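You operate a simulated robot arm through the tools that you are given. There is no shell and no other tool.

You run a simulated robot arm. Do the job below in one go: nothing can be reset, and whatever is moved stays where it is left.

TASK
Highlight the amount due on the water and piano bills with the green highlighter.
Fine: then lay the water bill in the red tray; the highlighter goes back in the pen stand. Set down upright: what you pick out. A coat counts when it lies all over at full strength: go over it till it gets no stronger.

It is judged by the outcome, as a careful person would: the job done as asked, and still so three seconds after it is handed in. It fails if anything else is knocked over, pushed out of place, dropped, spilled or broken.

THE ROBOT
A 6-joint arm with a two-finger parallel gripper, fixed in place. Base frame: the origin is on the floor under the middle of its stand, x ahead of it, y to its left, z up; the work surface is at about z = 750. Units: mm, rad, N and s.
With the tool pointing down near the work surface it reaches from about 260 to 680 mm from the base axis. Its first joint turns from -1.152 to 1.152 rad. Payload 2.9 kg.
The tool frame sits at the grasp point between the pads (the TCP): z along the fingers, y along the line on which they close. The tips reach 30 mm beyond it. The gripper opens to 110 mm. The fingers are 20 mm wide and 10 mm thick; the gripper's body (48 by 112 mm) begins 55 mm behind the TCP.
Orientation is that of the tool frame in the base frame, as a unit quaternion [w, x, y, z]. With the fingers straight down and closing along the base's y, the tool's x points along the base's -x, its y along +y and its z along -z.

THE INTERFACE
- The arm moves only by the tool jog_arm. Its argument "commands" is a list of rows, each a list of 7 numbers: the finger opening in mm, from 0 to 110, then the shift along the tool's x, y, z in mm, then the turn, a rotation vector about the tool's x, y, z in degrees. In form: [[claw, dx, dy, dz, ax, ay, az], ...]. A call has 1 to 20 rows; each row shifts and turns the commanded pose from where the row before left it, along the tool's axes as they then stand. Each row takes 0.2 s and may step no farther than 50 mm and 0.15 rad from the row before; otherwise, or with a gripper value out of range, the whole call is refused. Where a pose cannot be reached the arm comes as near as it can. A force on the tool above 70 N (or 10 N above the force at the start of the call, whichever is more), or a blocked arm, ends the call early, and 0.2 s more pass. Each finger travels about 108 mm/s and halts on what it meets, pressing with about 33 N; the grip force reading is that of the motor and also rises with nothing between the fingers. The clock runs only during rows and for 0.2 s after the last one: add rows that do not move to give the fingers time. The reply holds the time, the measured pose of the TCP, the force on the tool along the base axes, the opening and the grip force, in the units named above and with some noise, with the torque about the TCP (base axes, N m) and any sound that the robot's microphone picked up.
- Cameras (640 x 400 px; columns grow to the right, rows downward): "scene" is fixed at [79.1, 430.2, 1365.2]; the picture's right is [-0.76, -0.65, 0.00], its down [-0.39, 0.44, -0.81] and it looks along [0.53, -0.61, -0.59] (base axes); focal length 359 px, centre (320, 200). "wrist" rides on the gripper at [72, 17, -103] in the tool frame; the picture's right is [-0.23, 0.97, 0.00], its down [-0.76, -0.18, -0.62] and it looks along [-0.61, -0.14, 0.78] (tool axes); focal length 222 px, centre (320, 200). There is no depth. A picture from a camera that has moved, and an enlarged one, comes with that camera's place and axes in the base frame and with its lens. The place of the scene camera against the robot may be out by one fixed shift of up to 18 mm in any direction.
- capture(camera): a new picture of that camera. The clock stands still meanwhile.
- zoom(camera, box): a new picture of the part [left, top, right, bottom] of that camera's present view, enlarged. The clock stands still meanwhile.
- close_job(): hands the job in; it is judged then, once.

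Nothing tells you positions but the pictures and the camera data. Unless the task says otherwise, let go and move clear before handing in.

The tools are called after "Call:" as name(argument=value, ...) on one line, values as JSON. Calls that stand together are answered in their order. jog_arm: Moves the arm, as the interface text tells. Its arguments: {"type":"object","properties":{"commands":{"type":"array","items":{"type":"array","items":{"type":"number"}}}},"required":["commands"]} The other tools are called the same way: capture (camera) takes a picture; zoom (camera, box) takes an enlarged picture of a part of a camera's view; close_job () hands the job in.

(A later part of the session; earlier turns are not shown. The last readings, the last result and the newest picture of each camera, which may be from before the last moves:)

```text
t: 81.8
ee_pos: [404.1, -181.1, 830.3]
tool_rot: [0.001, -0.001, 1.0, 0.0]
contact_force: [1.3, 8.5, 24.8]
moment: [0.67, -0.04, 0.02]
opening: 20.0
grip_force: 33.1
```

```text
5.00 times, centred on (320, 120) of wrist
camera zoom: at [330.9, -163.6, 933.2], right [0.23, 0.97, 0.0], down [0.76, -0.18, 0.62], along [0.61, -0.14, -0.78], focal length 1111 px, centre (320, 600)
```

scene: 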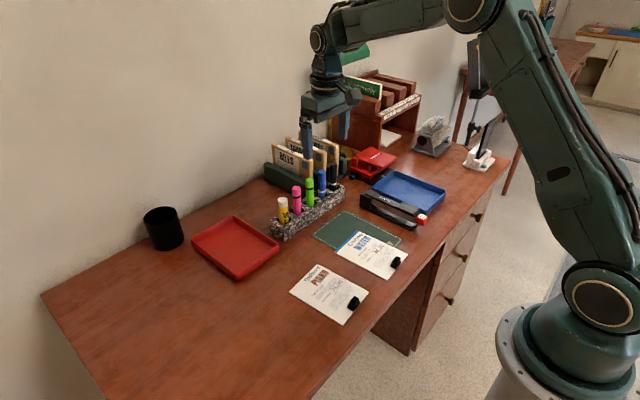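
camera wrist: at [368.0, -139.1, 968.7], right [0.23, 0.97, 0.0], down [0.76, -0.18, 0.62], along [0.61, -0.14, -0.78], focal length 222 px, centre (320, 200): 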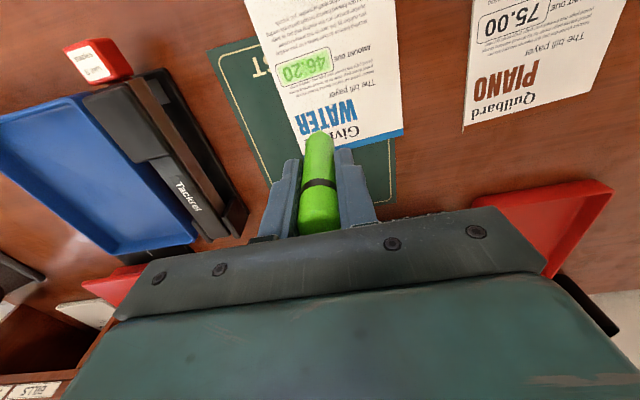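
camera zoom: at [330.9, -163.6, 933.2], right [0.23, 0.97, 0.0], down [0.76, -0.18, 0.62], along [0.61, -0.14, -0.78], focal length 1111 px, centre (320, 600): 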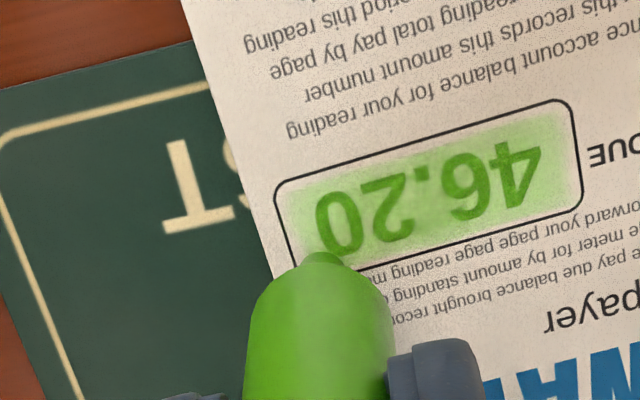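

Call:
jog_arm(commands=[[10, 0, 0, -0.3, 0, 0, 0], [10, 0.572, 10.985, 0, 0, 0, 0], [10, 0.572, 10.985, 0, 0, 0, 0], [10, 0.572, 10.985, 0, 0, 0, 0], [10, 0.572, 10.985, 0, 0, 0, 0]])

Call:
jog_arm(commands=[[10, 0, 0, -10, 0, 0, 0], [10, -10, -20, -20, 0, 0, 0], [10, -28, 0, -5, 0, 0, 0], [10, 0, 0, 0, 0, 0, 0]])

Call:
zoom(camera="wrist", box=[272, 50, 368, 110])

Call:
zoom(camera="scene", box=[352, 235, 400, 265])

```text
t: 83.0
ee_pos: [401.6, -137.8, 830.6]
tool_rot: [0.0, 0.0, 1.0, 0.0]
contact_force: [0.1, -5.3, 13.3]
moment: [-0.39, 0.0, -0.01]
opening: 20.0
grip_force: 33.0
```

```text
t: 84.0
ee_pos: [440.9, -157.3, 865.1]
tool_rot: [0.0, 0.0, 1.0, 0.0]
contact_force: [0.1, -0.1, 0.3]
moment: [0.01, 0.01, 0.01]
opening: 20.2
grip_force: 33.4
```

```text
6.67 times, centred on (320, 80) of wrist
camera zoom: at [367.6, -140.5, 967.9], right [0.23, 0.97, 0.0], down [0.76, -0.18, 0.62], along [0.61, -0.14, -0.78], focal length 1481 px, centre (320, 1000)
```

zoom: 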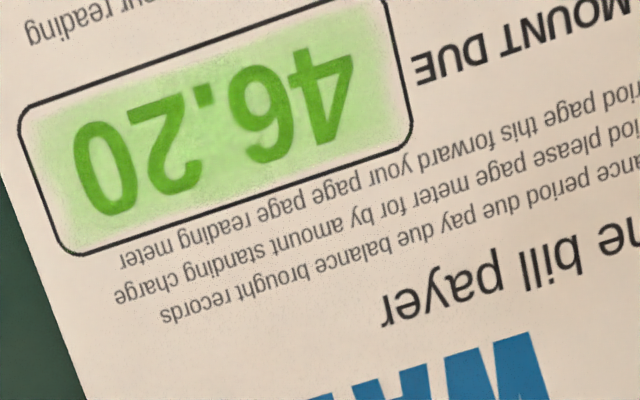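

```text
13.33 times, centred on (376, 250) of scene
camera zoom: at [79.1, 430.2, 1365.2], right [-0.76, -0.65, 0.0], down [-0.39, 0.44, -0.81], along [0.53, -0.61, -0.59], focal length 4785 px, centre (-427, -467)
```

zoom: 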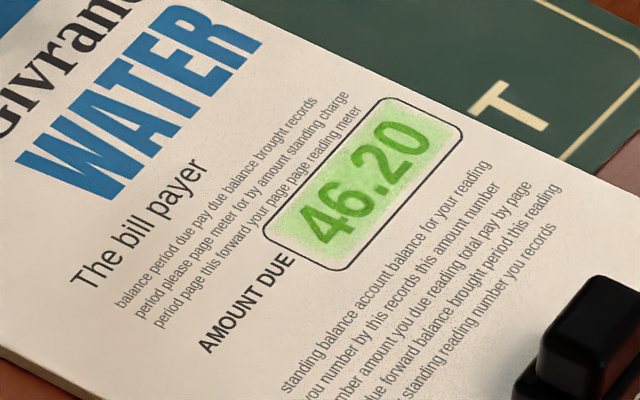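

Call:
zoom(camera="wrist", box=[272, 50, 336, 90])

Call:
capture(camera="scene")

```text
10.00 times, centred on (304, 70) of wrist
camera zoom: at [367.6, -140.5, 967.9], right [0.23, 0.97, 0.0], down [0.76, -0.18, 0.62], along [0.61, -0.14, -0.78], focal length 2221 px, centre (480, 1500)
```

zoom: 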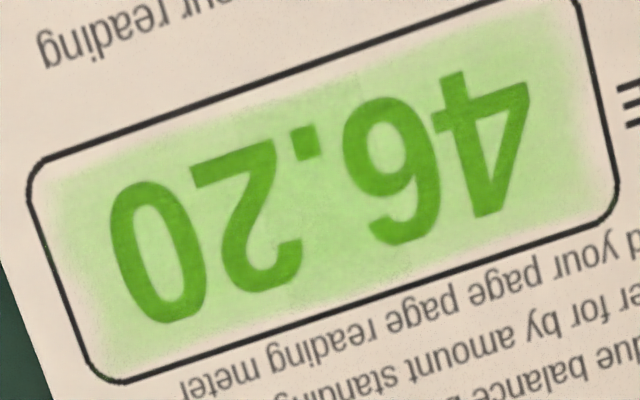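

```text
taken
```

scene: 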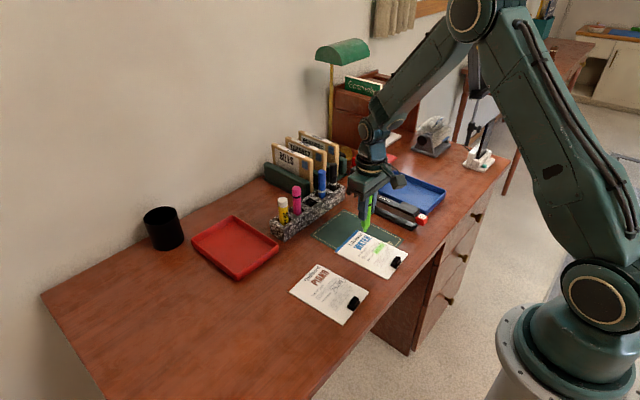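

The water coat no longer gets stronger and fills the box, so it is done. Next I carry the pen over to the piano bill's box near (402, 3) and hover there to check.

Call:
jog_arm(commands=[[10, 9.3, 40, 0, 0, 0, 0], [10, 9.3, 40, 0, 0, 0, 0], [10, 9.3, 40, 0, 0, 0, 0], [10, 9.3, 40, 0, 0, 0, 0], [10, 0, 0, 15, 0, 0, 0], [10, 0, 0, 0, 0, 0, 0]])

Call:
zoom(camera="wrist", box=[256, 80, 384, 160])

Call:
capture(camera="wrist")

Call:
zoom(camera="scene", box=[280, 240, 376, 300])

```text
t: 85.4
ee_pos: [403.5, 2.9, 850.8]
tool_rot: [0.0, 0.0, 1.0, 0.0]
contact_force: [-0.5, 0.2, 0.0]
moment: [0.0, -0.02, 0.01]
opening: 20.0
grip_force: 33.3
```

```text
5.00 times, centred on (320, 120) of wrist
camera zoom: at [330.1, 18.8, 952.6], right [0.23, 0.97, 0.0], down [0.76, -0.18, 0.62], along [0.61, -0.14, -0.78], focal length 1111 px, centre (320, 600)
```

zoom: 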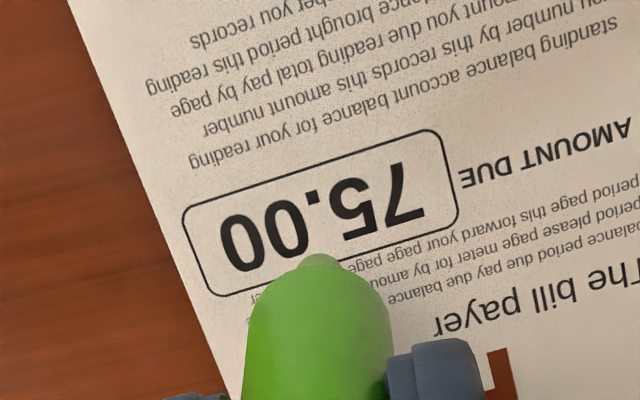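

```text
taken
camera wrist: at [330.1, 18.8, 952.6], right [0.23, 0.97, 0.0], down [0.76, -0.18, 0.62], along [0.61, -0.14, -0.78], focal length 222 px, centre (320, 200)
```

wrist: 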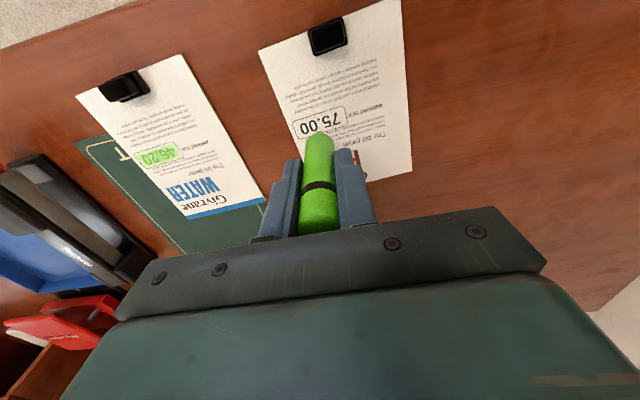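

```text
6.67 times, centred on (328, 270) of scene
camera zoom: at [79.1, 430.2, 1365.2], right [-0.76, -0.65, 0.0], down [-0.39, 0.44, -0.81], along [0.53, -0.61, -0.59], focal length 2393 px, centre (267, -267)
```

zoom: 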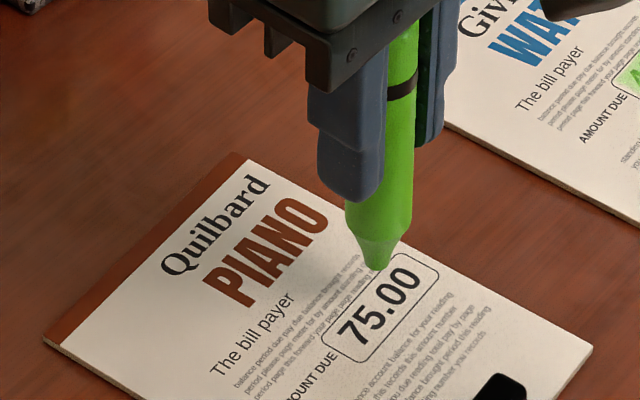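

The piano box is centred near (400.2, 2.6), turned about 3.3°. I move to its corner and come down in small steps to contact.

Call:
jog_arm(commands=[[10, 10.26, 20.95, 0, 0, 0, 0], [10, 0, 0, 10, 0, 0, 0], [10, 0, 0, 7, 0, 0, 0], [10, 0, 0, 0, 0, 0, 0]])

Call:
jog_arm(commands=[[10, 0, 0, 1, 0, 0, 0], [10, 0, 0, 0.5, 0, 0, 0]])

Call:
jog_arm(commands=[[10, 0, 0, 0.5, 0, 0, 0], [10, 0, 0, 0, 0, 0, 0]])

Call:
zoom(camera="wrist", box=[256, 80, 384, 160])

```text
t: 86.4
ee_pos: [393.1, 23.5, 834.4]
tool_rot: [0.0, 0.0, 1.0, 0.0]
contact_force: [0.5, 0.1, 0.0]
moment: [0.0, 0.0, -0.02]
opening: 20.1
grip_force: 33.1
```

```text
t: 87.0
ee_pos: [392.1, 23.7, 832.1]
tool_rot: [0.0, 0.0, 1.0, 0.0]
contact_force: [0.1, 0.6, -0.5]
moment: [0.0, -0.02, 0.0]
opening: 19.9
grip_force: 32.5
```

```text
t: 87.6
ee_pos: [392.0, 23.3, 831.4]
tool_rot: [0.0, 0.001, 1.0, 0.0]
contact_force: [-0.1, 0.3, 0.1]
moment: [-0.01, 0.01, 0.02]
opening: 20.0
grip_force: 33.4
```

```text
5.00 times, centred on (320, 120) of wrist
camera zoom: at [318.7, 40.3, 934.2], right [0.23, 0.97, 0.0], down [0.76, -0.18, 0.62], along [0.61, -0.14, -0.78], focal length 1111 px, centre (320, 600)
```

zoom: 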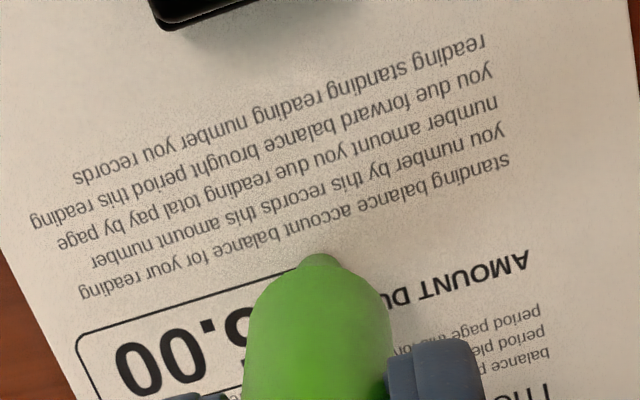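

Call:
jog_arm(commands=[[10, -0.8, 0, 0.5, 0, 0, 0], [10, 0, 0, 0.4, 0, 0, 0]])

Call:
jog_arm(commands=[[10, 0, 0, 0.4, 0, 0, 0], [10, 0, 0, 0, 0, 0, 0]])

Call:
jog_arm(commands=[[10, 0, 0, 0.4, 0, 0, 0], [10, 0, 0, 0, 0, 0, 0]])

```text
t: 88.2
ee_pos: [392.8, 23.8, 831.5]
tool_rot: [0.0, 0.0, 1.0, 0.0]
contact_force: [-0.7, -0.2, 0.7]
moment: [-0.05, 0.06, -0.04]
opening: 20.0
grip_force: 33.1
```

```text
t: 88.8
ee_pos: [393.7, 23.4, 831.7]
tool_rot: [0.0, 0.0, 1.0, 0.0]
contact_force: [-4.3, -1.0, 17.4]
moment: [-0.04, 0.27, 0.0]
opening: 20.1
grip_force: 33.3
```

```text
t: 89.4
ee_pos: [393.9, 23.3, 830.6]
tool_rot: [0.001, 0.0, 1.0, 0.0]
contact_force: [-1.5, -0.9, 23.0]
moment: [-0.02, 0.17, 0.0]
opening: 20.1
grip_force: 33.3
```

Contact near z 830.7. I back off to light pressure and sweep the piano box line by line.

Call:
jog_arm(commands=[[10, 0, 0, -0.6, 0, 0, 0], [10, -0.638, -10.98, 0, 0, 0, 0], [10, -0.638, -10.98, 0, 0, 0, 0], [10, -0.638, -10.98, 0, 0, 0, 0], [10, -0.638, -10.98, 0, 0, 0, 0]])

Call:
zoom(camera="wrist", box=[256, 80, 384, 160])

Call:
zoom(camera="scene", box=[280, 240, 376, 300])

```text
t: 90.6
ee_pos: [396.8, -20.7, 830.9]
tool_rot: [0.0, 0.0, 1.0, 0.0]
contact_force: [0.7, -0.1, 0.4]
moment: [-0.01, -0.01, 0.01]
opening: 19.9
grip_force: 33.1
```

```text
5.00 times, centred on (320, 120) of wrist
camera zoom: at [323.0, -3.6, 933.8], right [0.23, 0.97, 0.0], down [0.76, -0.18, 0.62], along [0.61, -0.14, -0.78], focal length 1111 px, centre (320, 600)
```

zoom: 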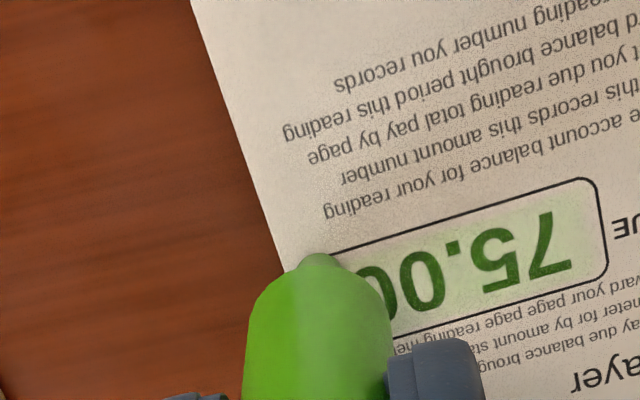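

```text
6.67 times, centred on (328, 270) of scene
camera zoom: at [79.1, 430.2, 1365.2], right [-0.76, -0.65, 0.0], down [-0.39, 0.44, -0.81], along [0.53, -0.61, -0.59], focal length 2393 px, centre (267, -267)
```

zoom: 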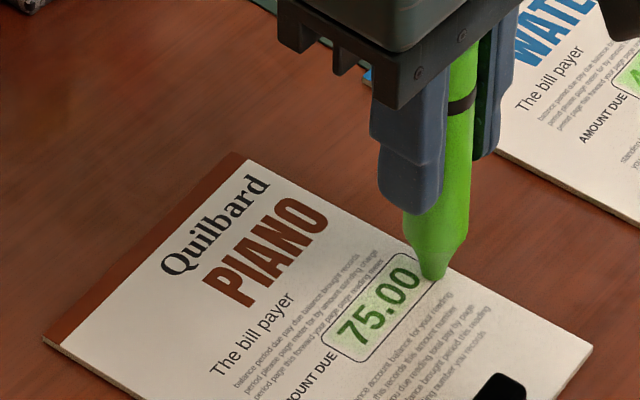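

Call:
jog_arm(commands=[[10, 0, 0, 0.4, 0, 0, 0], [10, 0.638, 10.98, 0, 0, 0, 0], [10, 0.638, 10.98, 0, 0, 0, 0], [10, 0.638, 10.98, 0, 0, 0, 0], [10, 0.638, 10.98, 0, 0, 0, 0]])

Call:
jog_arm(commands=[[10, -2.3, 0.13, 0.15, 0, 0, 0], [10, -0.638, -10.98, 0, 0, 0, 0], [10, -0.638, -10.98, 0, 0, 0, 0], [10, -0.638, -10.98, 0, 0, 0, 0], [10, -0.638, -10.98, 0, 0, 0, 0]])

Call:
jog_arm(commands=[[10, -2.3, 0.13, 0.15, 0, 0, 0], [10, 0.638, 10.98, 0, 0, 0, 0], [10, 0.638, 10.98, 0, 0, 0, 0], [10, 0.638, 10.98, 0, 0, 0, 0], [10, 0.638, 10.98, 0, 0, 0, 0]])

Call:
jog_arm(commands=[[10, -2.3, 0.13, 0.15, 0, 0, 0], [10, -0.638, -10.98, 0, 0, 0, 0], [10, -0.638, -10.98, 0, 0, 0, 0], [10, -0.638, -10.98, 0, 0, 0, 0], [10, -0.638, -10.98, 0, 0, 0, 0]])

Call:
zoom(camera="wrist", box=[256, 80, 384, 160])

```text
t: 91.8
ee_pos: [393.5, 23.7, 831.8]
tool_rot: [0.0, 0.0, 1.0, 0.0]
contact_force: [0.6, -0.7, -0.9]
moment: [-0.01, -0.01, -0.01]
opening: 20.0
grip_force: 33.6
```

```text
t: 93.0
ee_pos: [398.0, -20.8, 830.3]
tool_rot: [0.001, -0.001, 1.0, 0.001]
contact_force: [0.7, 4.0, 12.6]
moment: [0.29, -0.03, 0.01]
opening: 20.0
grip_force: 33.2
```

```text
t: 94.2
ee_pos: [398.3, 24.0, 830.8]
tool_rot: [0.001, 0.001, 1.0, 0.0]
contact_force: [0.7, -6.5, 19.1]
moment: [-0.49, -0.05, -0.03]
opening: 20.1
grip_force: 32.7
```

```text
t: 95.4
ee_pos: [402.9, -20.0, 830.0]
tool_rot: [-0.001, 0.0, 1.0, -0.001]
contact_force: [-0.2, 3.2, 7.3]
moment: [0.2, 0.0, 0.0]
opening: 19.8
grip_force: 32.8
```

```text
5.00 times, centred on (320, 120) of wrist
camera zoom: at [328.7, -3.7, 932.9], right [0.23, 0.97, 0.0], down [0.76, -0.18, 0.62], along [0.61, -0.14, -0.78], focal length 1111 px, centre (320, 600)
```

zoom: 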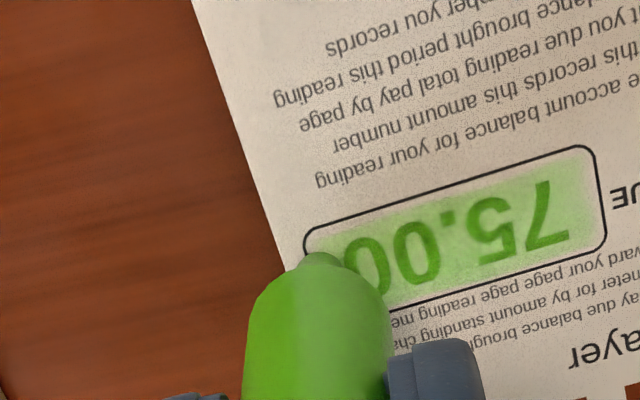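

Call:
jog_arm(commands=[[10, -2.3, 0.13, 0.15, 0, 0, 0], [10, 0.638, 10.98, 0, 0, 0, 0], [10, 0.638, 10.98, 0, 0, 0, 0], [10, 0.638, 10.98, 0, 0, 0, 0], [10, 0.638, 10.98, 0, 0, 0, 0]])

Call:
jog_arm(commands=[[10, -2.3, 0.13, 0.1, 0, 0, 0], [10, -0.638, -10.98, 0, 0, 0, 0], [10, -0.638, -10.98, 0, 0, 0, 0], [10, -0.638, -10.98, 0, 0, 0, 0], [10, -0.638, -10.98, 0, 0, 0, 0]])

Call:
jog_arm(commands=[[10, -1.7, 0.1, 0.1, 0, 0, 0], [10, 0.638, 10.98, 0, 0, 0, 0], [10, 0.638, 10.98, 0, 0, 0, 0], [10, 0.638, 10.98, 0, 0, 0, 0], [10, 0.638, 10.98, 0, 0, 0, 0]])

Call:
zoom(camera="wrist", box=[256, 80, 384, 160])

Call:
zoom(camera="scene", box=[280, 240, 376, 300])

```text
t: 96.6
ee_pos: [402.6, 23.4, 830.5]
tool_rot: [0.001, -0.001, 1.0, 0.001]
contact_force: [1.4, -4.1, 8.9]
moment: [-0.28, -0.05, 0.0]
opening: 19.9
grip_force: 33.5
```

```text
t: 97.8
ee_pos: [407.7, -19.3, 830.1]
tool_rot: [0.0, 0.0, 1.0, 0.0]
contact_force: [0.4, 0.3, 0.8]
moment: [0.03, 0.05, -0.02]
opening: 20.2
grip_force: 33.4
```

```text
t: 99.0
ee_pos: [407.2, 25.4, 830.8]
tool_rot: [0.0, 0.0, 1.0, 0.0]
contact_force: [-0.2, -0.4, 0.8]
moment: [0.0, 0.02, 0.02]
opening: 19.9
grip_force: 32.8
```

```text
5.00 times, centred on (320, 120) of wrist
camera zoom: at [333.1, 42.0, 933.3], right [0.23, 0.97, 0.0], down [0.76, -0.18, 0.62], along [0.61, -0.14, -0.78], focal length 1111 px, centre (320, 600)
```

zoom: 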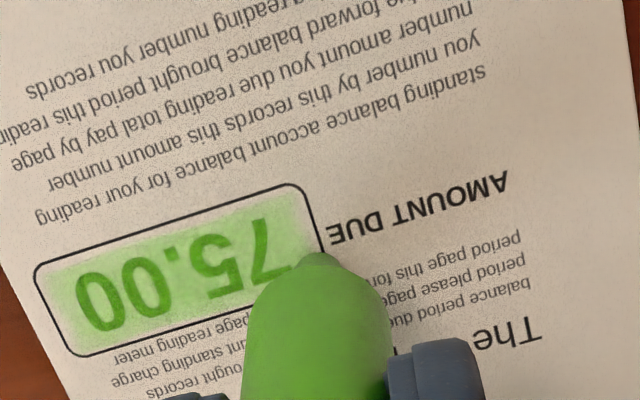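

```text
6.67 times, centred on (328, 270) of scene
camera zoom: at [79.1, 430.2, 1365.2], right [-0.76, -0.65, 0.0], down [-0.39, 0.44, -0.81], along [0.53, -0.61, -0.59], focal length 2393 px, centre (267, -267)
```

zoom: 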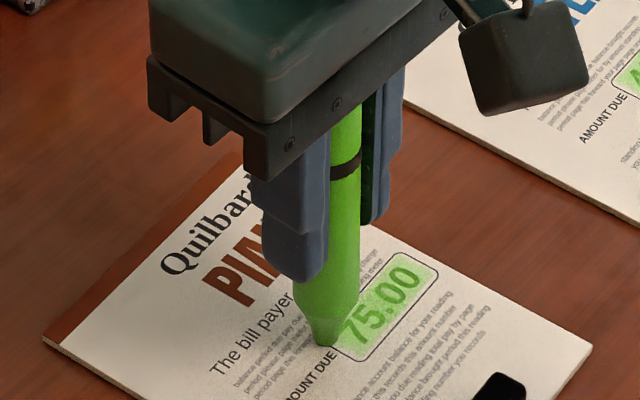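

Call:
jog_arm(commands=[[10, -0.15, -2.6, 0.3, 0, 0, 0], [10, -0.6, -10.35, 0, 0, 0, 0], [10, -0.6, -10.35, 0, 0, 0, 0], [10, -0.6, -10.35, 0, 0, 0, 0], [10, -0.6, -10.35, 0, 0, 0, 0]])

Call:
jog_arm(commands=[[10, 0, 0, 0.2, 0, 0, 0], [10, 0.6, 10.35, 0, 0, 0, 0], [10, 0.6, 10.35, 0, 0, 0, 0], [10, 0.6, 10.35, 0, 0, 0, 0], [10, 0.6, 10.35, 0, 0, 0, 0]])

Call:
jog_arm(commands=[[10, 2.3, -0.13, 0.15, 0, 0, 0], [10, -0.6, -10.35, 0, 0, 0, 0], [10, -0.6, -10.35, 0, 0, 0, 0], [10, -0.6, -10.35, 0, 0, 0, 0], [10, -0.6, -10.35, 0, 0, 0, 0]])

Call:
jog_arm(commands=[[10, 2.3, -0.13, 0.15, 0, 0, 0], [10, 0.6, 10.35, 0, 0, 0, 0], [10, 0.6, 10.35, 0, 0, 0, 0], [10, 0.6, 10.35, 0, 0, 0, 0], [10, 0.6, 10.35, 0, 0, 0, 0]])

Call:
zoom(camera="wrist", box=[256, 80, 384, 160])

```text
t: 100.2
ee_pos: [408.7, -20.0, 829.3]
tool_rot: [0.0, -0.001, 1.0, 0.001]
contact_force: [0.3, 1.6, 2.4]
moment: [0.07, -0.02, 0.02]
opening: 19.9
grip_force: 33.3
```

```text
t: 101.4
ee_pos: [407.2, 20.0, 829.4]
tool_rot: [0.0, 0.0, 1.0, 0.0]
contact_force: [0.7, -6.8, 18.0]
moment: [-0.49, -0.07, 0.03]
opening: 20.3
grip_force: 32.8
```

```text
t: 102.6
ee_pos: [406.4, -20.1, 829.8]
tool_rot: [0.0, 0.001, 1.0, 0.001]
contact_force: [0.2, 3.8, 14.1]
moment: [0.38, 0.03, 0.0]
opening: 20.0
grip_force: 32.9
```

```text
t: 103.8
ee_pos: [403.1, 21.6, 830.4]
tool_rot: [0.0, 0.0, 1.0, -0.001]
contact_force: [-0.3, -4.8, 11.9]
moment: [-0.34, -0.04, 0.03]
opening: 20.0
grip_force: 32.6
```

```text
5.00 times, centred on (320, 120) of wrist
camera zoom: at [328.9, 38.5, 932.4], right [0.23, 0.97, 0.0], down [0.76, -0.18, 0.62], along [0.61, -0.14, -0.78], focal length 1111 px, centre (320, 600)
```

zoom: 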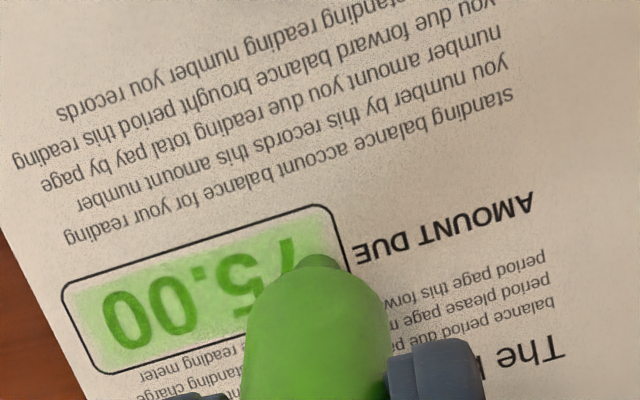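

Call:
jog_arm(commands=[[10, 2.3, -0.13, 0.15, 0, 0, 0], [10, -0.6, -10.35, 0, 0, 0, 0], [10, -0.6, -10.35, 0, 0, 0, 0], [10, -0.6, -10.35, 0, 0, 0, 0], [10, -0.6, -10.35, 0, 0, 0, 0]])

Call:
jog_arm(commands=[[10, 2.3, -0.13, 0.15, 0, 0, 0], [10, 0.6, 10.35, 0, 0, 0, 0], [10, 0.6, 10.35, 0, 0, 0, 0], [10, 0.6, 10.35, 0, 0, 0, 0], [10, 0.6, 10.35, 0, 0, 0, 0]])

Call:
jog_arm(commands=[[10, 2.3, -0.13, 0.15, 0, 0, 0], [10, -0.6, -10.35, 0, 0, 0, 0], [10, -0.6, -10.35, 0, 0, 0, 0], [10, -0.6, -10.35, 0, 0, 0, 0], [10, -0.6, -10.35, 0, 0, 0, 0]])

Call:
jog_arm(commands=[[10, 2.0, -0.12, 0.15, 0, 0, 0], [10, 0.6, 10.35, 0, 0, 0, 0], [10, 0.6, 10.35, 0, 0, 0, 0], [10, 0.6, 10.35, 0, 0, 0, 0], [10, 0.6, 10.35, 0, 0, 0, 0]])

Call:
zoom(camera="wrist", box=[256, 80, 384, 160])

```text
t: 105.0
ee_pos: [402.1, -18.8, 828.7]
tool_rot: [0.0, 0.0, 1.0, 0.0]
contact_force: [-0.6, 5.6, 18.0]
moment: [0.47, -0.02, -0.02]
opening: 20.2
grip_force: 33.1
```

```text
t: 106.2
ee_pos: [397.4, 21.1, 828.6]
tool_rot: [0.0, 0.0, 1.0, 0.0]
contact_force: [-0.2, -5.9, 14.2]
moment: [-0.41, -0.05, 0.01]
opening: 20.1
grip_force: 32.9
```

```text
t: 107.4
ee_pos: [398.3, -18.2, 828.4]
tool_rot: [0.0, 0.0, 1.0, 0.0]
contact_force: [-0.5, 4.9, 17.4]
moment: [0.44, 0.0, 0.03]
opening: 19.9
grip_force: 33.4
```

```text
t: 108.6
ee_pos: [392.7, 21.2, 829.0]
tool_rot: [0.001, 0.001, 1.0, 0.0]
contact_force: [0.0, -8.7, 23.9]
moment: [-0.62, -0.03, -0.01]
opening: 20.2
grip_force: 32.9
```

```text
5.00 times, centred on (320, 120) of wrist
camera zoom: at [319.5, 38.0, 931.5], right [0.23, 0.97, 0.0], down [0.76, -0.18, 0.62], along [0.61, -0.14, -0.78], focal length 1111 px, centre (320, 600)
```

zoom: 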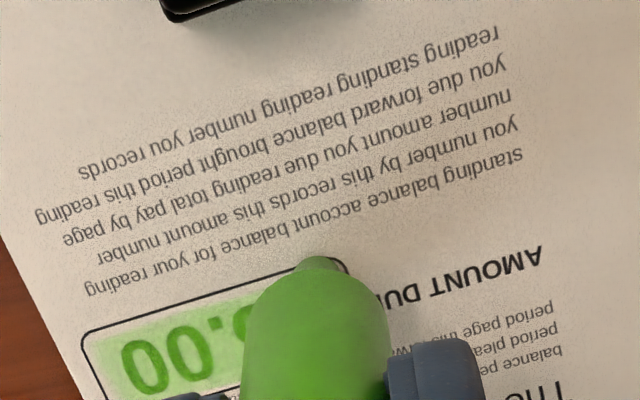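

Contact stayed firm on that pass. I run the last edge line back, then lift away to examine the coat.

Call:
jog_arm(commands=[[10, 0, 0, -0.3, 0, 0, 0], [10, -0.6, -10.35, 0, 0, 0, 0], [10, -0.6, -10.35, 0, 0, 0, 0], [10, -0.6, -10.35, 0, 0, 0, 0], [10, -0.6, -10.35, 0, 0, 0, 0]])

Call:
jog_arm(commands=[[10, 0, 0, -10, 0, 0, 0], [10, -15, 21, -20, 0, 0, 0], [10, -35, 0, -5, 0, 0, 0], [10, 0, 0, 0, 0, 0, 0]])

Call:
zoom(camera="wrist", box=[272, 50, 368, 110])

Call:
zoom(camera="scene", box=[312, 263, 360, 293])

```text
t: 109.8
ee_pos: [395.1, -19.8, 828.2]
tool_rot: [-0.001, 0.0, 1.0, 0.0]
contact_force: [0.2, 3.8, 13.3]
moment: [0.35, 0.07, -0.01]
opening: 19.8
grip_force: 33.0
```

```text
t: 110.8
ee_pos: [445.8, 0.1, 861.6]
tool_rot: [0.0, 0.0, 1.0, 0.0]
contact_force: [0.6, -0.1, 0.0]
moment: [-0.01, 0.0, 0.03]
opening: 20.0
grip_force: 33.2
```

```text
6.67 times, centred on (320, 80) of wrist
camera zoom: at [372.1, 17.1, 965.1], right [0.23, 0.97, 0.0], down [0.76, -0.18, 0.62], along [0.61, -0.14, -0.78], focal length 1481 px, centre (320, 1000)
```

zoom: 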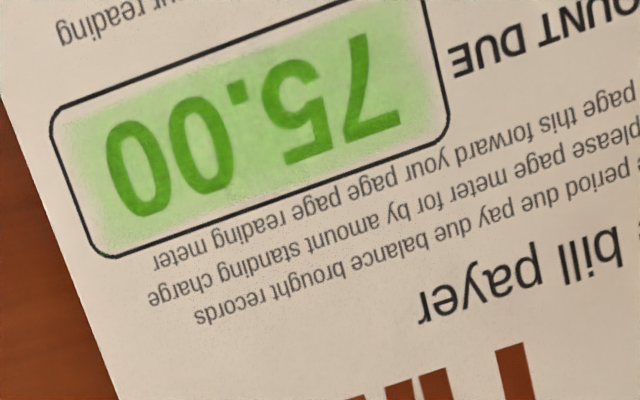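

```text
13.33 times, centred on (336, 278) of scene
camera zoom: at [79.1, 430.2, 1365.2], right [-0.76, -0.65, 0.0], down [-0.39, 0.44, -0.81], along [0.53, -0.61, -0.59], focal length 4785 px, centre (107, -840)
```

zoom: 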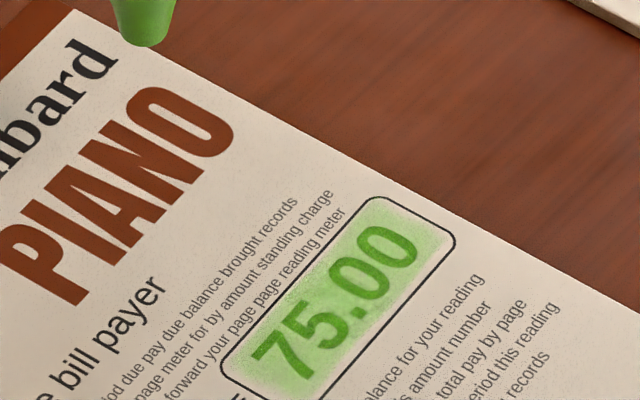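

Call:
zoom(camera="wrist", box=[276, 50, 340, 90])

Call:
zoom(camera="scene", box=[312, 230, 412, 310])

```text
10.00 times, centred on (308, 70) of wrist
camera zoom: at [372.1, 17.1, 965.1], right [0.23, 0.97, 0.0], down [0.76, -0.18, 0.62], along [0.61, -0.14, -0.78], focal length 2221 px, centre (440, 1500)
```

zoom: 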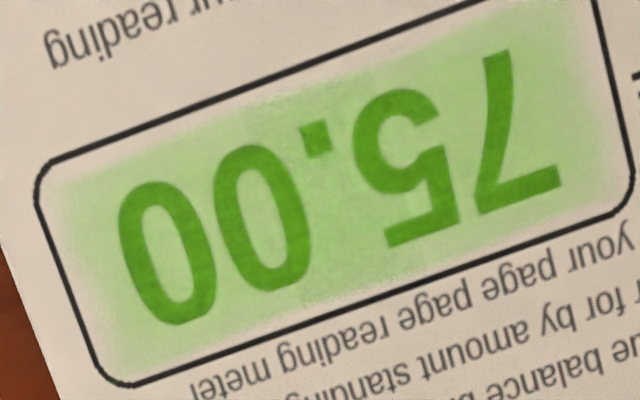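

```text
5.00 times, centred on (362, 270) of scene
camera zoom: at [79.1, 430.2, 1365.2], right [-0.76, -0.65, 0.0], down [-0.39, 0.44, -0.81], along [0.53, -0.61, -0.59], focal length 1794 px, centre (110, -150)
```

zoom: 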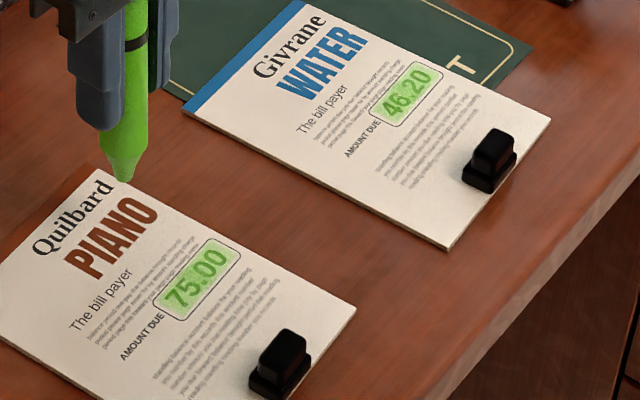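

I'll give the piano box another full pass to be sure it gets no stronger.

Call:
jog_arm(commands=[[10, 25, -10.5, 8, 0, 0, 0], [10, 25, -10.5, 10, 0, 0, 0], [10, 0, 0, 14, 0, 0, 0], [10, 0, 0, 2, 0, 0, 0], [10, 0, 0, 0.7, 0, 0, 0]])

Call:
jog_arm(commands=[[10, 0, 0, 0.3, 0, 0, 0], [10, 0, 0, 0, 0, 0, 0]])

```text
t: 112.0
ee_pos: [395.1, -20.9, 830.1]
tool_rot: [0.0, -0.001, 1.0, 0.0]
contact_force: [-1.1, -1.0, 7.6]
moment: [-0.03, 0.14, -0.01]
opening: 20.3
grip_force: 33.0
```

```text
t: 112.6
ee_pos: [396.2, -19.9, 829.5]
tool_rot: [0.001, 0.0, 1.0, -0.001]
contact_force: [-2.4, -2.1, 12.5]
moment: [-0.14, 0.14, 0.04]
opening: 20.1
grip_force: 32.8
```

Call:
jog_arm(commands=[[10, 0.6, 10.35, 0, 0, 0, 0], [10, 0.6, 10.35, 0, 0, 0, 0], [10, 0.6, 10.35, 0, 0, 0, 0], [10, 0.6, 10.35, 0, 0, 0, 0], [10, -2.3, 0.13, 0.1, 0, 0, 0], [10, -0.6, -10.35, 0, 0, 0, 0], [10, -0.6, -10.35, 0, 0, 0, 0], [10, -0.6, -10.35, 0, 0, 0, 0], [10, -0.6, -10.35, 0, 0, 0, 0]])

Call:
jog_arm(commands=[[10, -2.3, 0.13, 0.15, 0, 0, 0], [10, 0.6, 10.35, 0, 0, 0, 0], [10, 0.6, 10.35, 0, 0, 0, 0], [10, 0.6, 10.35, 0, 0, 0, 0], [10, 0.6, 10.35, 0, 0, 0, 0], [10, -2.3, 0.13, 0.1, 0, 0, 0], [10, -0.6, -10.35, 0, 0, 0, 0], [10, -0.6, -10.35, 0, 0, 0, 0], [10, -0.6, -10.35, 0, 0, 0, 0], [10, -0.6, -10.35, 0, 0, 0, 0]])

Call:
jog_arm(commands=[[10, -2.3, 0.13, 0.15, 0, 0, 0], [10, 0.6, 10.35, 0, 0, 0, 0], [10, 0.6, 10.35, 0, 0, 0, 0], [10, 0.6, 10.35, 0, 0, 0, 0], [10, 0.6, 10.35, 0, 0, 0, 0], [10, -2.3, 0.13, 0.1, 0, 0, 0], [10, -0.6, -10.35, 0, 0, 0, 0], [10, -0.6, -10.35, 0, 0, 0, 0], [10, -0.6, -10.35, 0, 0, 0, 0], [10, -0.6, -10.35, 0, 0, 0, 0]])

Call:
jog_arm(commands=[[10, -2.0, 0.12, 0.1, 0, 0, 0], [10, 0.6, 10.35, 0, 0, 0, 0], [10, 0.6, 10.35, 0, 0, 0, 0], [10, 0.6, 10.35, 0, 0, 0, 0], [10, 0.6, 10.35, 0, 0, 0, 0]])

Call:
zoom(camera="wrist", box=[256, 80, 384, 160])

```text
t: 114.6
ee_pos: [398.5, -18.9, 830.9]
tool_rot: [0.0, 0.0, 1.0, 0.0]
contact_force: [0.4, -0.1, 0.2]
moment: [-0.01, 0.02, -0.02]
opening: 19.6
grip_force: 33.0
```

```text
t: 116.8
ee_pos: [402.3, -18.7, 828.2]
tool_rot: [0.0, 0.0, 1.0, 0.0]
contact_force: [0.8, 3.1, 9.6]
moment: [0.27, -0.03, -0.03]
opening: 19.8
grip_force: 32.9
```

```text
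t: 119.0
ee_pos: [406.7, -18.4, 828.2]
tool_rot: [0.001, -0.001, 1.0, 0.001]
contact_force: [-1.6, 4.7, 15.0]
moment: [0.39, 0.05, 0.02]
opening: 20.2
grip_force: 33.0
```

```text
t: 120.2
ee_pos: [407.1, 22.0, 829.1]
tool_rot: [0.0, 0.0, 1.0, 0.0]
contact_force: [0.6, -5.3, 14.8]
moment: [-0.41, -0.1, -0.01]
opening: 20.0
grip_force: 32.7
```

```text
5.00 times, centred on (320, 120) of wrist
camera zoom: at [333.6, 39.1, 931.3], right [0.23, 0.97, 0.0], down [0.76, -0.18, 0.62], along [0.61, -0.14, -0.78], focal length 1111 px, centre (320, 600)
```

zoom: 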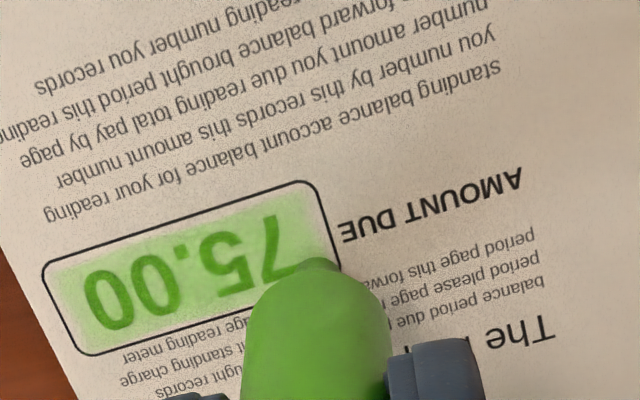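

Call:
jog_arm(commands=[[10, 2.3, -0.13, 0.05, 0, 0, 0], [10, -0.6, -10.35, 0, 0, 0, 0], [10, -0.6, -10.35, 0, 0, 0, 0], [10, -0.6, -10.35, 0, 0, 0, 0], [10, -0.6, -10.35, 0, 0, 0, 0], [10, 2.3, -0.13, 0.1, 0, 0, 0], [10, 0.6, 10.35, 0, 0, 0, 0], [10, 0.6, 10.35, 0, 0, 0, 0], [10, 0.6, 10.35, 0, 0, 0, 0], [10, 0.6, 10.35, 0, 0, 0, 0]])

Call:
jog_arm(commands=[[10, 2.3, -0.13, 0.15, 0, 0, 0], [10, -0.6, -10.35, 0, 0, 0, 0], [10, -0.6, -10.35, 0, 0, 0, 0], [10, -0.6, -10.35, 0, 0, 0, 0], [10, -0.6, -10.35, 0, 0, 0, 0], [10, 2.3, -0.13, 0.15, 0, 0, 0], [10, 0.6, 10.35, 0, 0, 0, 0], [10, 0.6, 10.35, 0, 0, 0, 0], [10, 0.6, 10.35, 0, 0, 0, 0], [10, 0.6, 10.35, 0, 0, 0, 0]])

Call:
jog_arm(commands=[[10, 2.3, -0.13, 0.15, 0, 0, 0], [10, -0.6, -10.35, 0, 0, 0, 0], [10, -0.6, -10.35, 0, 0, 0, 0], [10, -0.6, -10.35, 0, 0, 0, 0], [10, -0.6, -10.35, 0, 0, 0, 0], [10, 2.0, -0.12, 0.15, 0, 0, 0], [10, 0.6, 10.35, 0, 0, 0, 0], [10, 0.6, 10.35, 0, 0, 0, 0], [10, 0.6, 10.35, 0, 0, 0, 0], [10, 0.6, 10.35, 0, 0, 0, 0]])

Call:
jog_arm(commands=[[10, -0.6, -10.35, 0, 0, 0, 0], [10, -0.6, -10.35, 0, 0, 0, 0], [10, 0, 0, -10, 0, 0, 0], [10, -15, 0, -20, 0, 0, 0], [10, -35, 0, -5, 0, 0, 0], [10, 0, 0, 0, 0, 0, 0]])

Call:
zoom(camera="wrist", box=[276, 50, 340, 90])

Call:
zoom(camera="scene", box=[312, 230, 412, 310])

```text
t: 122.4
ee_pos: [403.1, 21.2, 828.8]
tool_rot: [0.001, 0.0, 1.0, 0.0]
contact_force: [-0.6, -9.9, 30.4]
moment: [-0.72, -0.03, -0.04]
opening: 20.0
grip_force: 33.4
```

```text
t: 124.6
ee_pos: [397.8, 20.3, 828.7]
tool_rot: [0.001, 0.001, 1.0, -0.001]
contact_force: [0.7, -3.7, 9.7]
moment: [-0.3, -0.07, 0.01]
opening: 20.1
grip_force: 33.3
```

```text
t: 126.8
ee_pos: [394.1, 18.3, 827.4]
tool_rot: [0.0, 0.001, 1.0, -0.001]
contact_force: [0.9, -7.3, 20.6]
moment: [-0.48, -0.1, 0.01]
opening: 20.1
grip_force: 32.7
```

```text
t: 128.2
ee_pos: [445.6, 1.0, 861.1]
tool_rot: [0.0, 0.0, 1.0, 0.0]
contact_force: [-0.1, -0.3, -0.5]
moment: [-0.02, 0.02, 0.0]
opening: 19.9
grip_force: 33.1
```

```text
10.00 times, centred on (308, 70) of wrist
camera zoom: at [372.3, 18.6, 963.8], right [0.23, 0.97, 0.0], down [0.76, -0.18, 0.62], along [0.61, -0.14, -0.78], focal length 2221 px, centre (440, 1500)
```

zoom: 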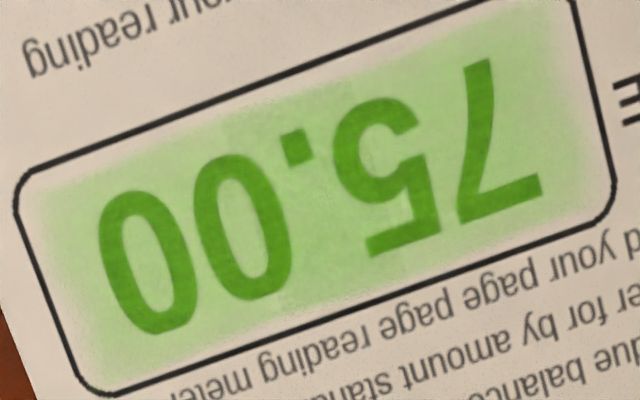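

```text
5.00 times, centred on (362, 270) of scene
camera zoom: at [79.1, 430.2, 1365.2], right [-0.76, -0.65, 0.0], down [-0.39, 0.44, -0.81], along [0.53, -0.61, -0.59], focal length 1794 px, centre (110, -150)
```

zoom: 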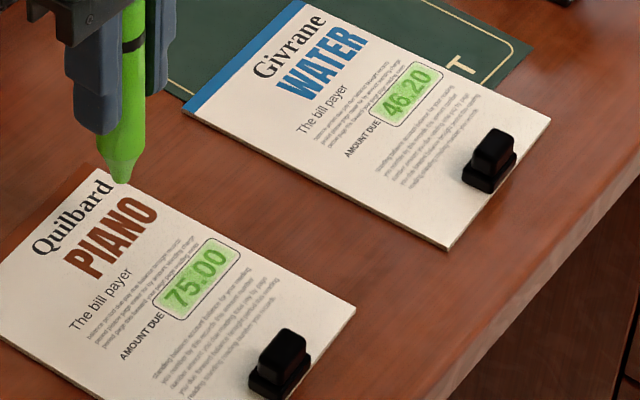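

Call:
zoom(camera="scene", box=[358, 238, 394, 262])

Call:
zoom(camera="scene", box=[326, 270, 362, 294])

Call:
capture(camera="wrist")

```text
16.00 times, centred on (376, 250) of scene
camera zoom: at [79.1, 430.2, 1365.2], right [-0.76, -0.65, 0.0], down [-0.39, 0.44, -0.81], along [0.53, -0.61, -0.59], focal length 5742 px, centre (-576, -600)
```

zoom: 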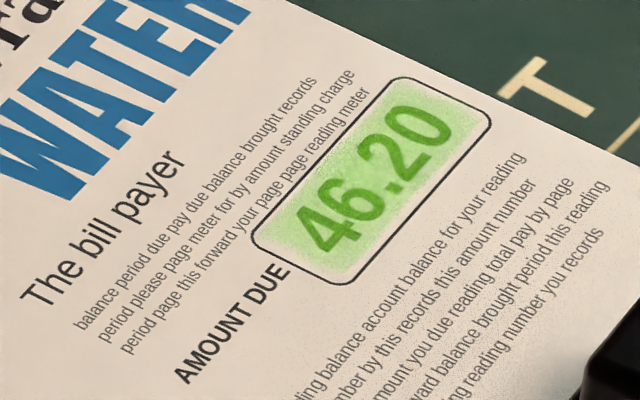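

```text
16.00 times, centred on (344, 282) of scene
camera zoom: at [79.1, 430.2, 1365.2], right [-0.76, -0.65, 0.0], down [-0.39, 0.44, -0.81], along [0.53, -0.61, -0.59], focal length 5742 px, centre (-64, -1112)
```

zoom: 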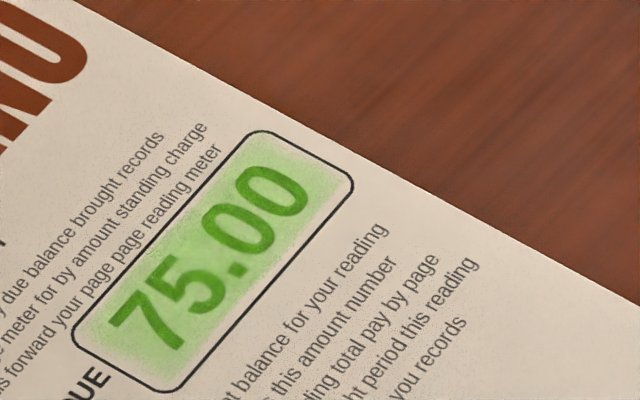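

```text
taken
camera wrist: at [372.3, 18.6, 963.8], right [0.23, 0.97, 0.0], down [0.76, -0.18, 0.62], along [0.61, -0.14, -0.78], focal length 222 px, centre (320, 200)
```

wrist: 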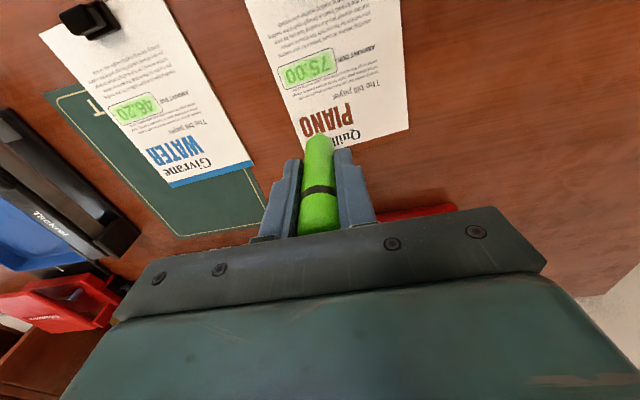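

Both coats are full and even. Now I take the highlighter up and over to its slot in the stand at (620, -149), staying high above the other pens.

Call:
jog_arm(commands=[[10, 0, 0, -40, 0, 0, 0], [10, 0, 0, -40, 0, 0, 0], [10, 0, 0, -38, 0, 0, 0], [10, -35.3, -30.04, 0, 0, 0, 0], [10, -35.3, -30.04, 0, 0, 0, 0], [10, -35.3, -30.04, 0, 0, 0, 0], [10, -35.3, -30.04, 0, 0, 0, 0], [10, -35.4, -30.04, 0, 0, 0, 0], [10, 0, 0, 0, 0, 0, 0], [10, 0, 0, 0, 0, 0, 0]])

Call:
capture(camera="wrist")

Call:
zoom(camera="wrist", box=[256, 80, 384, 160])

Call:
zoom(camera="scene", box=[260, 110, 388, 220])

```text
t: 130.4
ee_pos: [620.9, -150.3, 981.4]
tool_rot: [0.0, 0.0, 1.0, 0.0]
contact_force: [1.0, -0.2, 0.0]
moment: [-0.04, 0.0, 0.03]
opening: 19.8
grip_force: 33.5
```

```text
taken
camera wrist: at [547.3, -133.2, 1084.3], right [0.23, 0.97, 0.0], down [0.76, -0.18, 0.62], along [0.61, -0.14, -0.78], focal length 222 px, centre (320, 200)
```

wrist: 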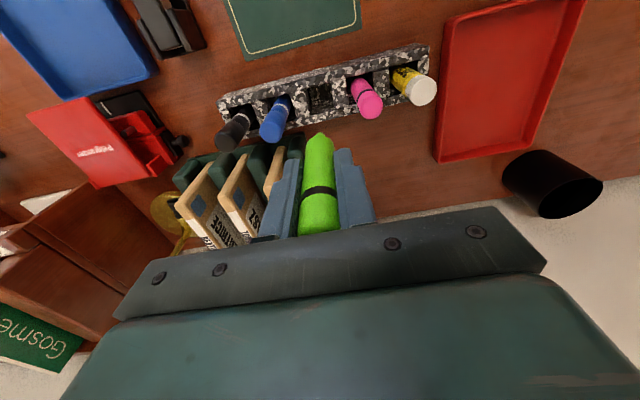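

```text
5.00 times, centred on (320, 120) of wrist
camera zoom: at [547.3, -133.2, 1084.3], right [0.23, 0.97, 0.0], down [0.76, -0.18, 0.62], along [0.61, -0.14, -0.78], focal length 1111 px, centre (320, 600)
```

zoom: 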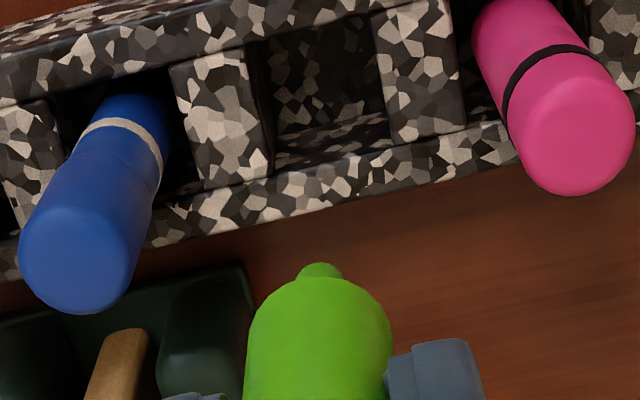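

```text
3.64 times, centred on (324, 165) of scene
camera zoom: at [79.1, 430.2, 1365.2], right [-0.76, -0.65, 0.0], down [-0.39, 0.44, -0.81], along [0.53, -0.61, -0.59], focal length 1305 px, centre (306, 327)
```

zoom: 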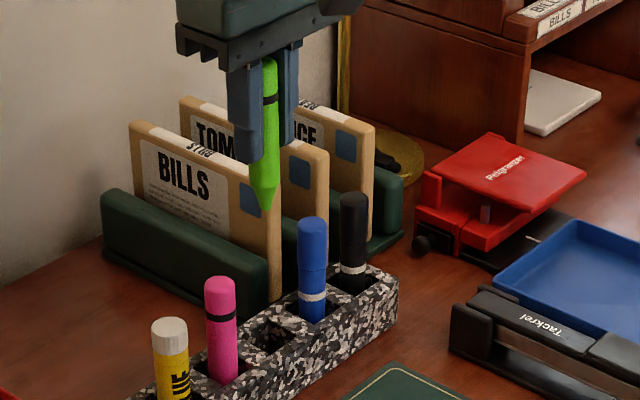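

The empty slot's centre is at about (622, -150), right below the nib. I descend to just above the slot and check.

Call:
jog_arm(commands=[[10, -1.0, -0.3, 30, 0, 0, 0], [10, 0, 0, 30, 0, 0, 0], [10, 0, 0, 30, 0, 0, 0], [10, 0, 0, 22, 0, 0, 0], [10, 0, 0, 0, 0, 0, 0]])

Call:
capture(camera="wrist")

Call:
zoom(camera="scene", box=[260, 120, 388, 220])

```text
t: 131.6
ee_pos: [623.2, -148.1, 868.9]
tool_rot: [0.0, 0.0, 1.0, 0.0]
contact_force: [-0.6, -0.1, -0.8]
moment: [0.0, -0.01, 0.0]
opening: 19.8
grip_force: 32.4
```

```text
taken
camera wrist: at [549.2, -131.2, 971.7], right [0.23, 0.97, 0.0], down [0.76, -0.18, 0.62], along [0.61, -0.14, -0.78], focal length 222 px, centre (320, 200)
```

wrist: 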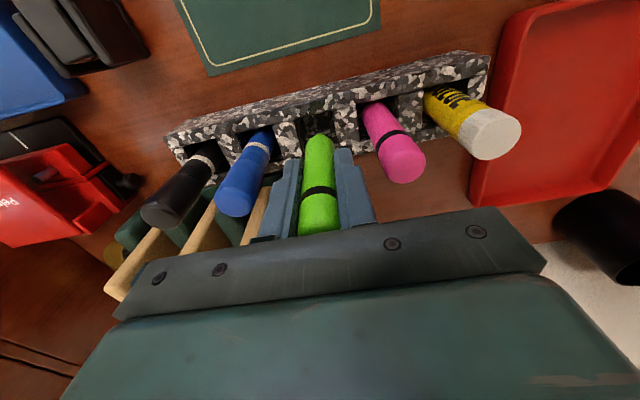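

```text
4.00 times, centred on (324, 170) of scene
camera zoom: at [79.1, 430.2, 1365.2], right [-0.76, -0.65, 0.0], down [-0.39, 0.44, -0.81], along [0.53, -0.61, -0.59], focal length 1436 px, centre (304, 320)
```

zoom: 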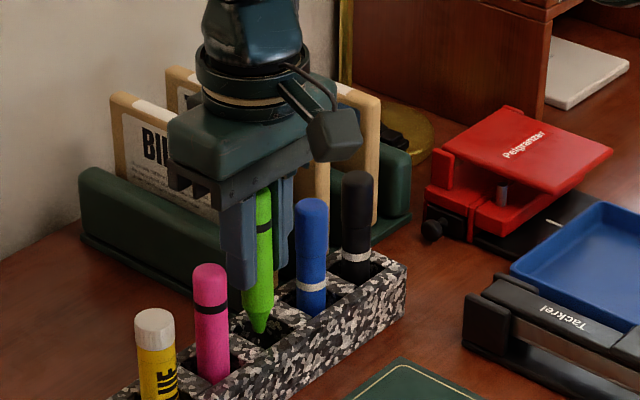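

Call:
zoom(camera="wrist", box=[100, 130, 356, 290])

Call:
zoom(camera="scene", box=[290, 140, 354, 190])

```text
2.50 times, centred on (228, 210) of wrist
camera zoom: at [549.2, -131.2, 971.7], right [0.23, 0.97, 0.0], down [0.76, -0.18, 0.62], along [0.61, -0.14, -0.78], focal length 555 px, centre (550, 175)
```

zoom: 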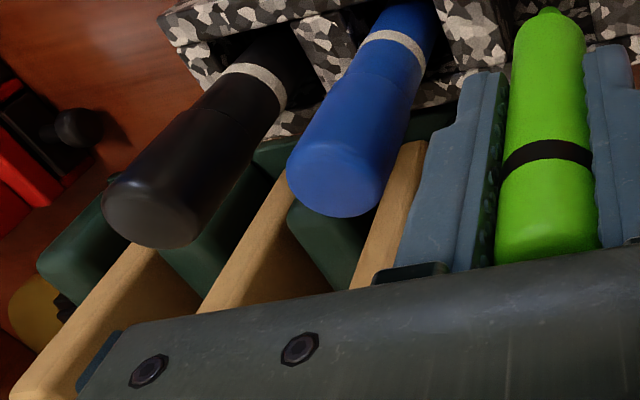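

```text
8.00 times, centred on (322, 165) of scene
camera zoom: at [79.1, 430.2, 1365.2], right [-0.76, -0.65, 0.0], down [-0.39, 0.44, -0.81], along [0.53, -0.61, -0.59], focal length 2871 px, centre (304, 480)
```

zoom: 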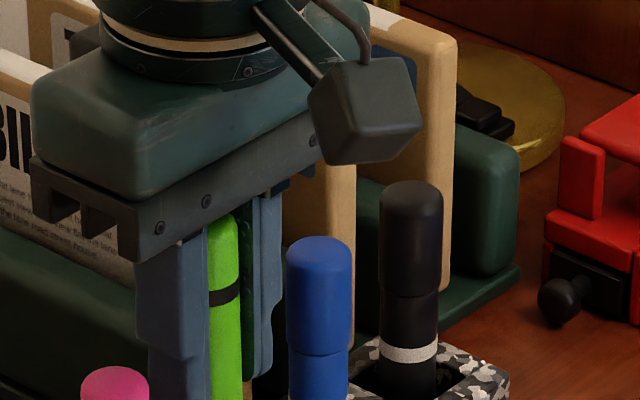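

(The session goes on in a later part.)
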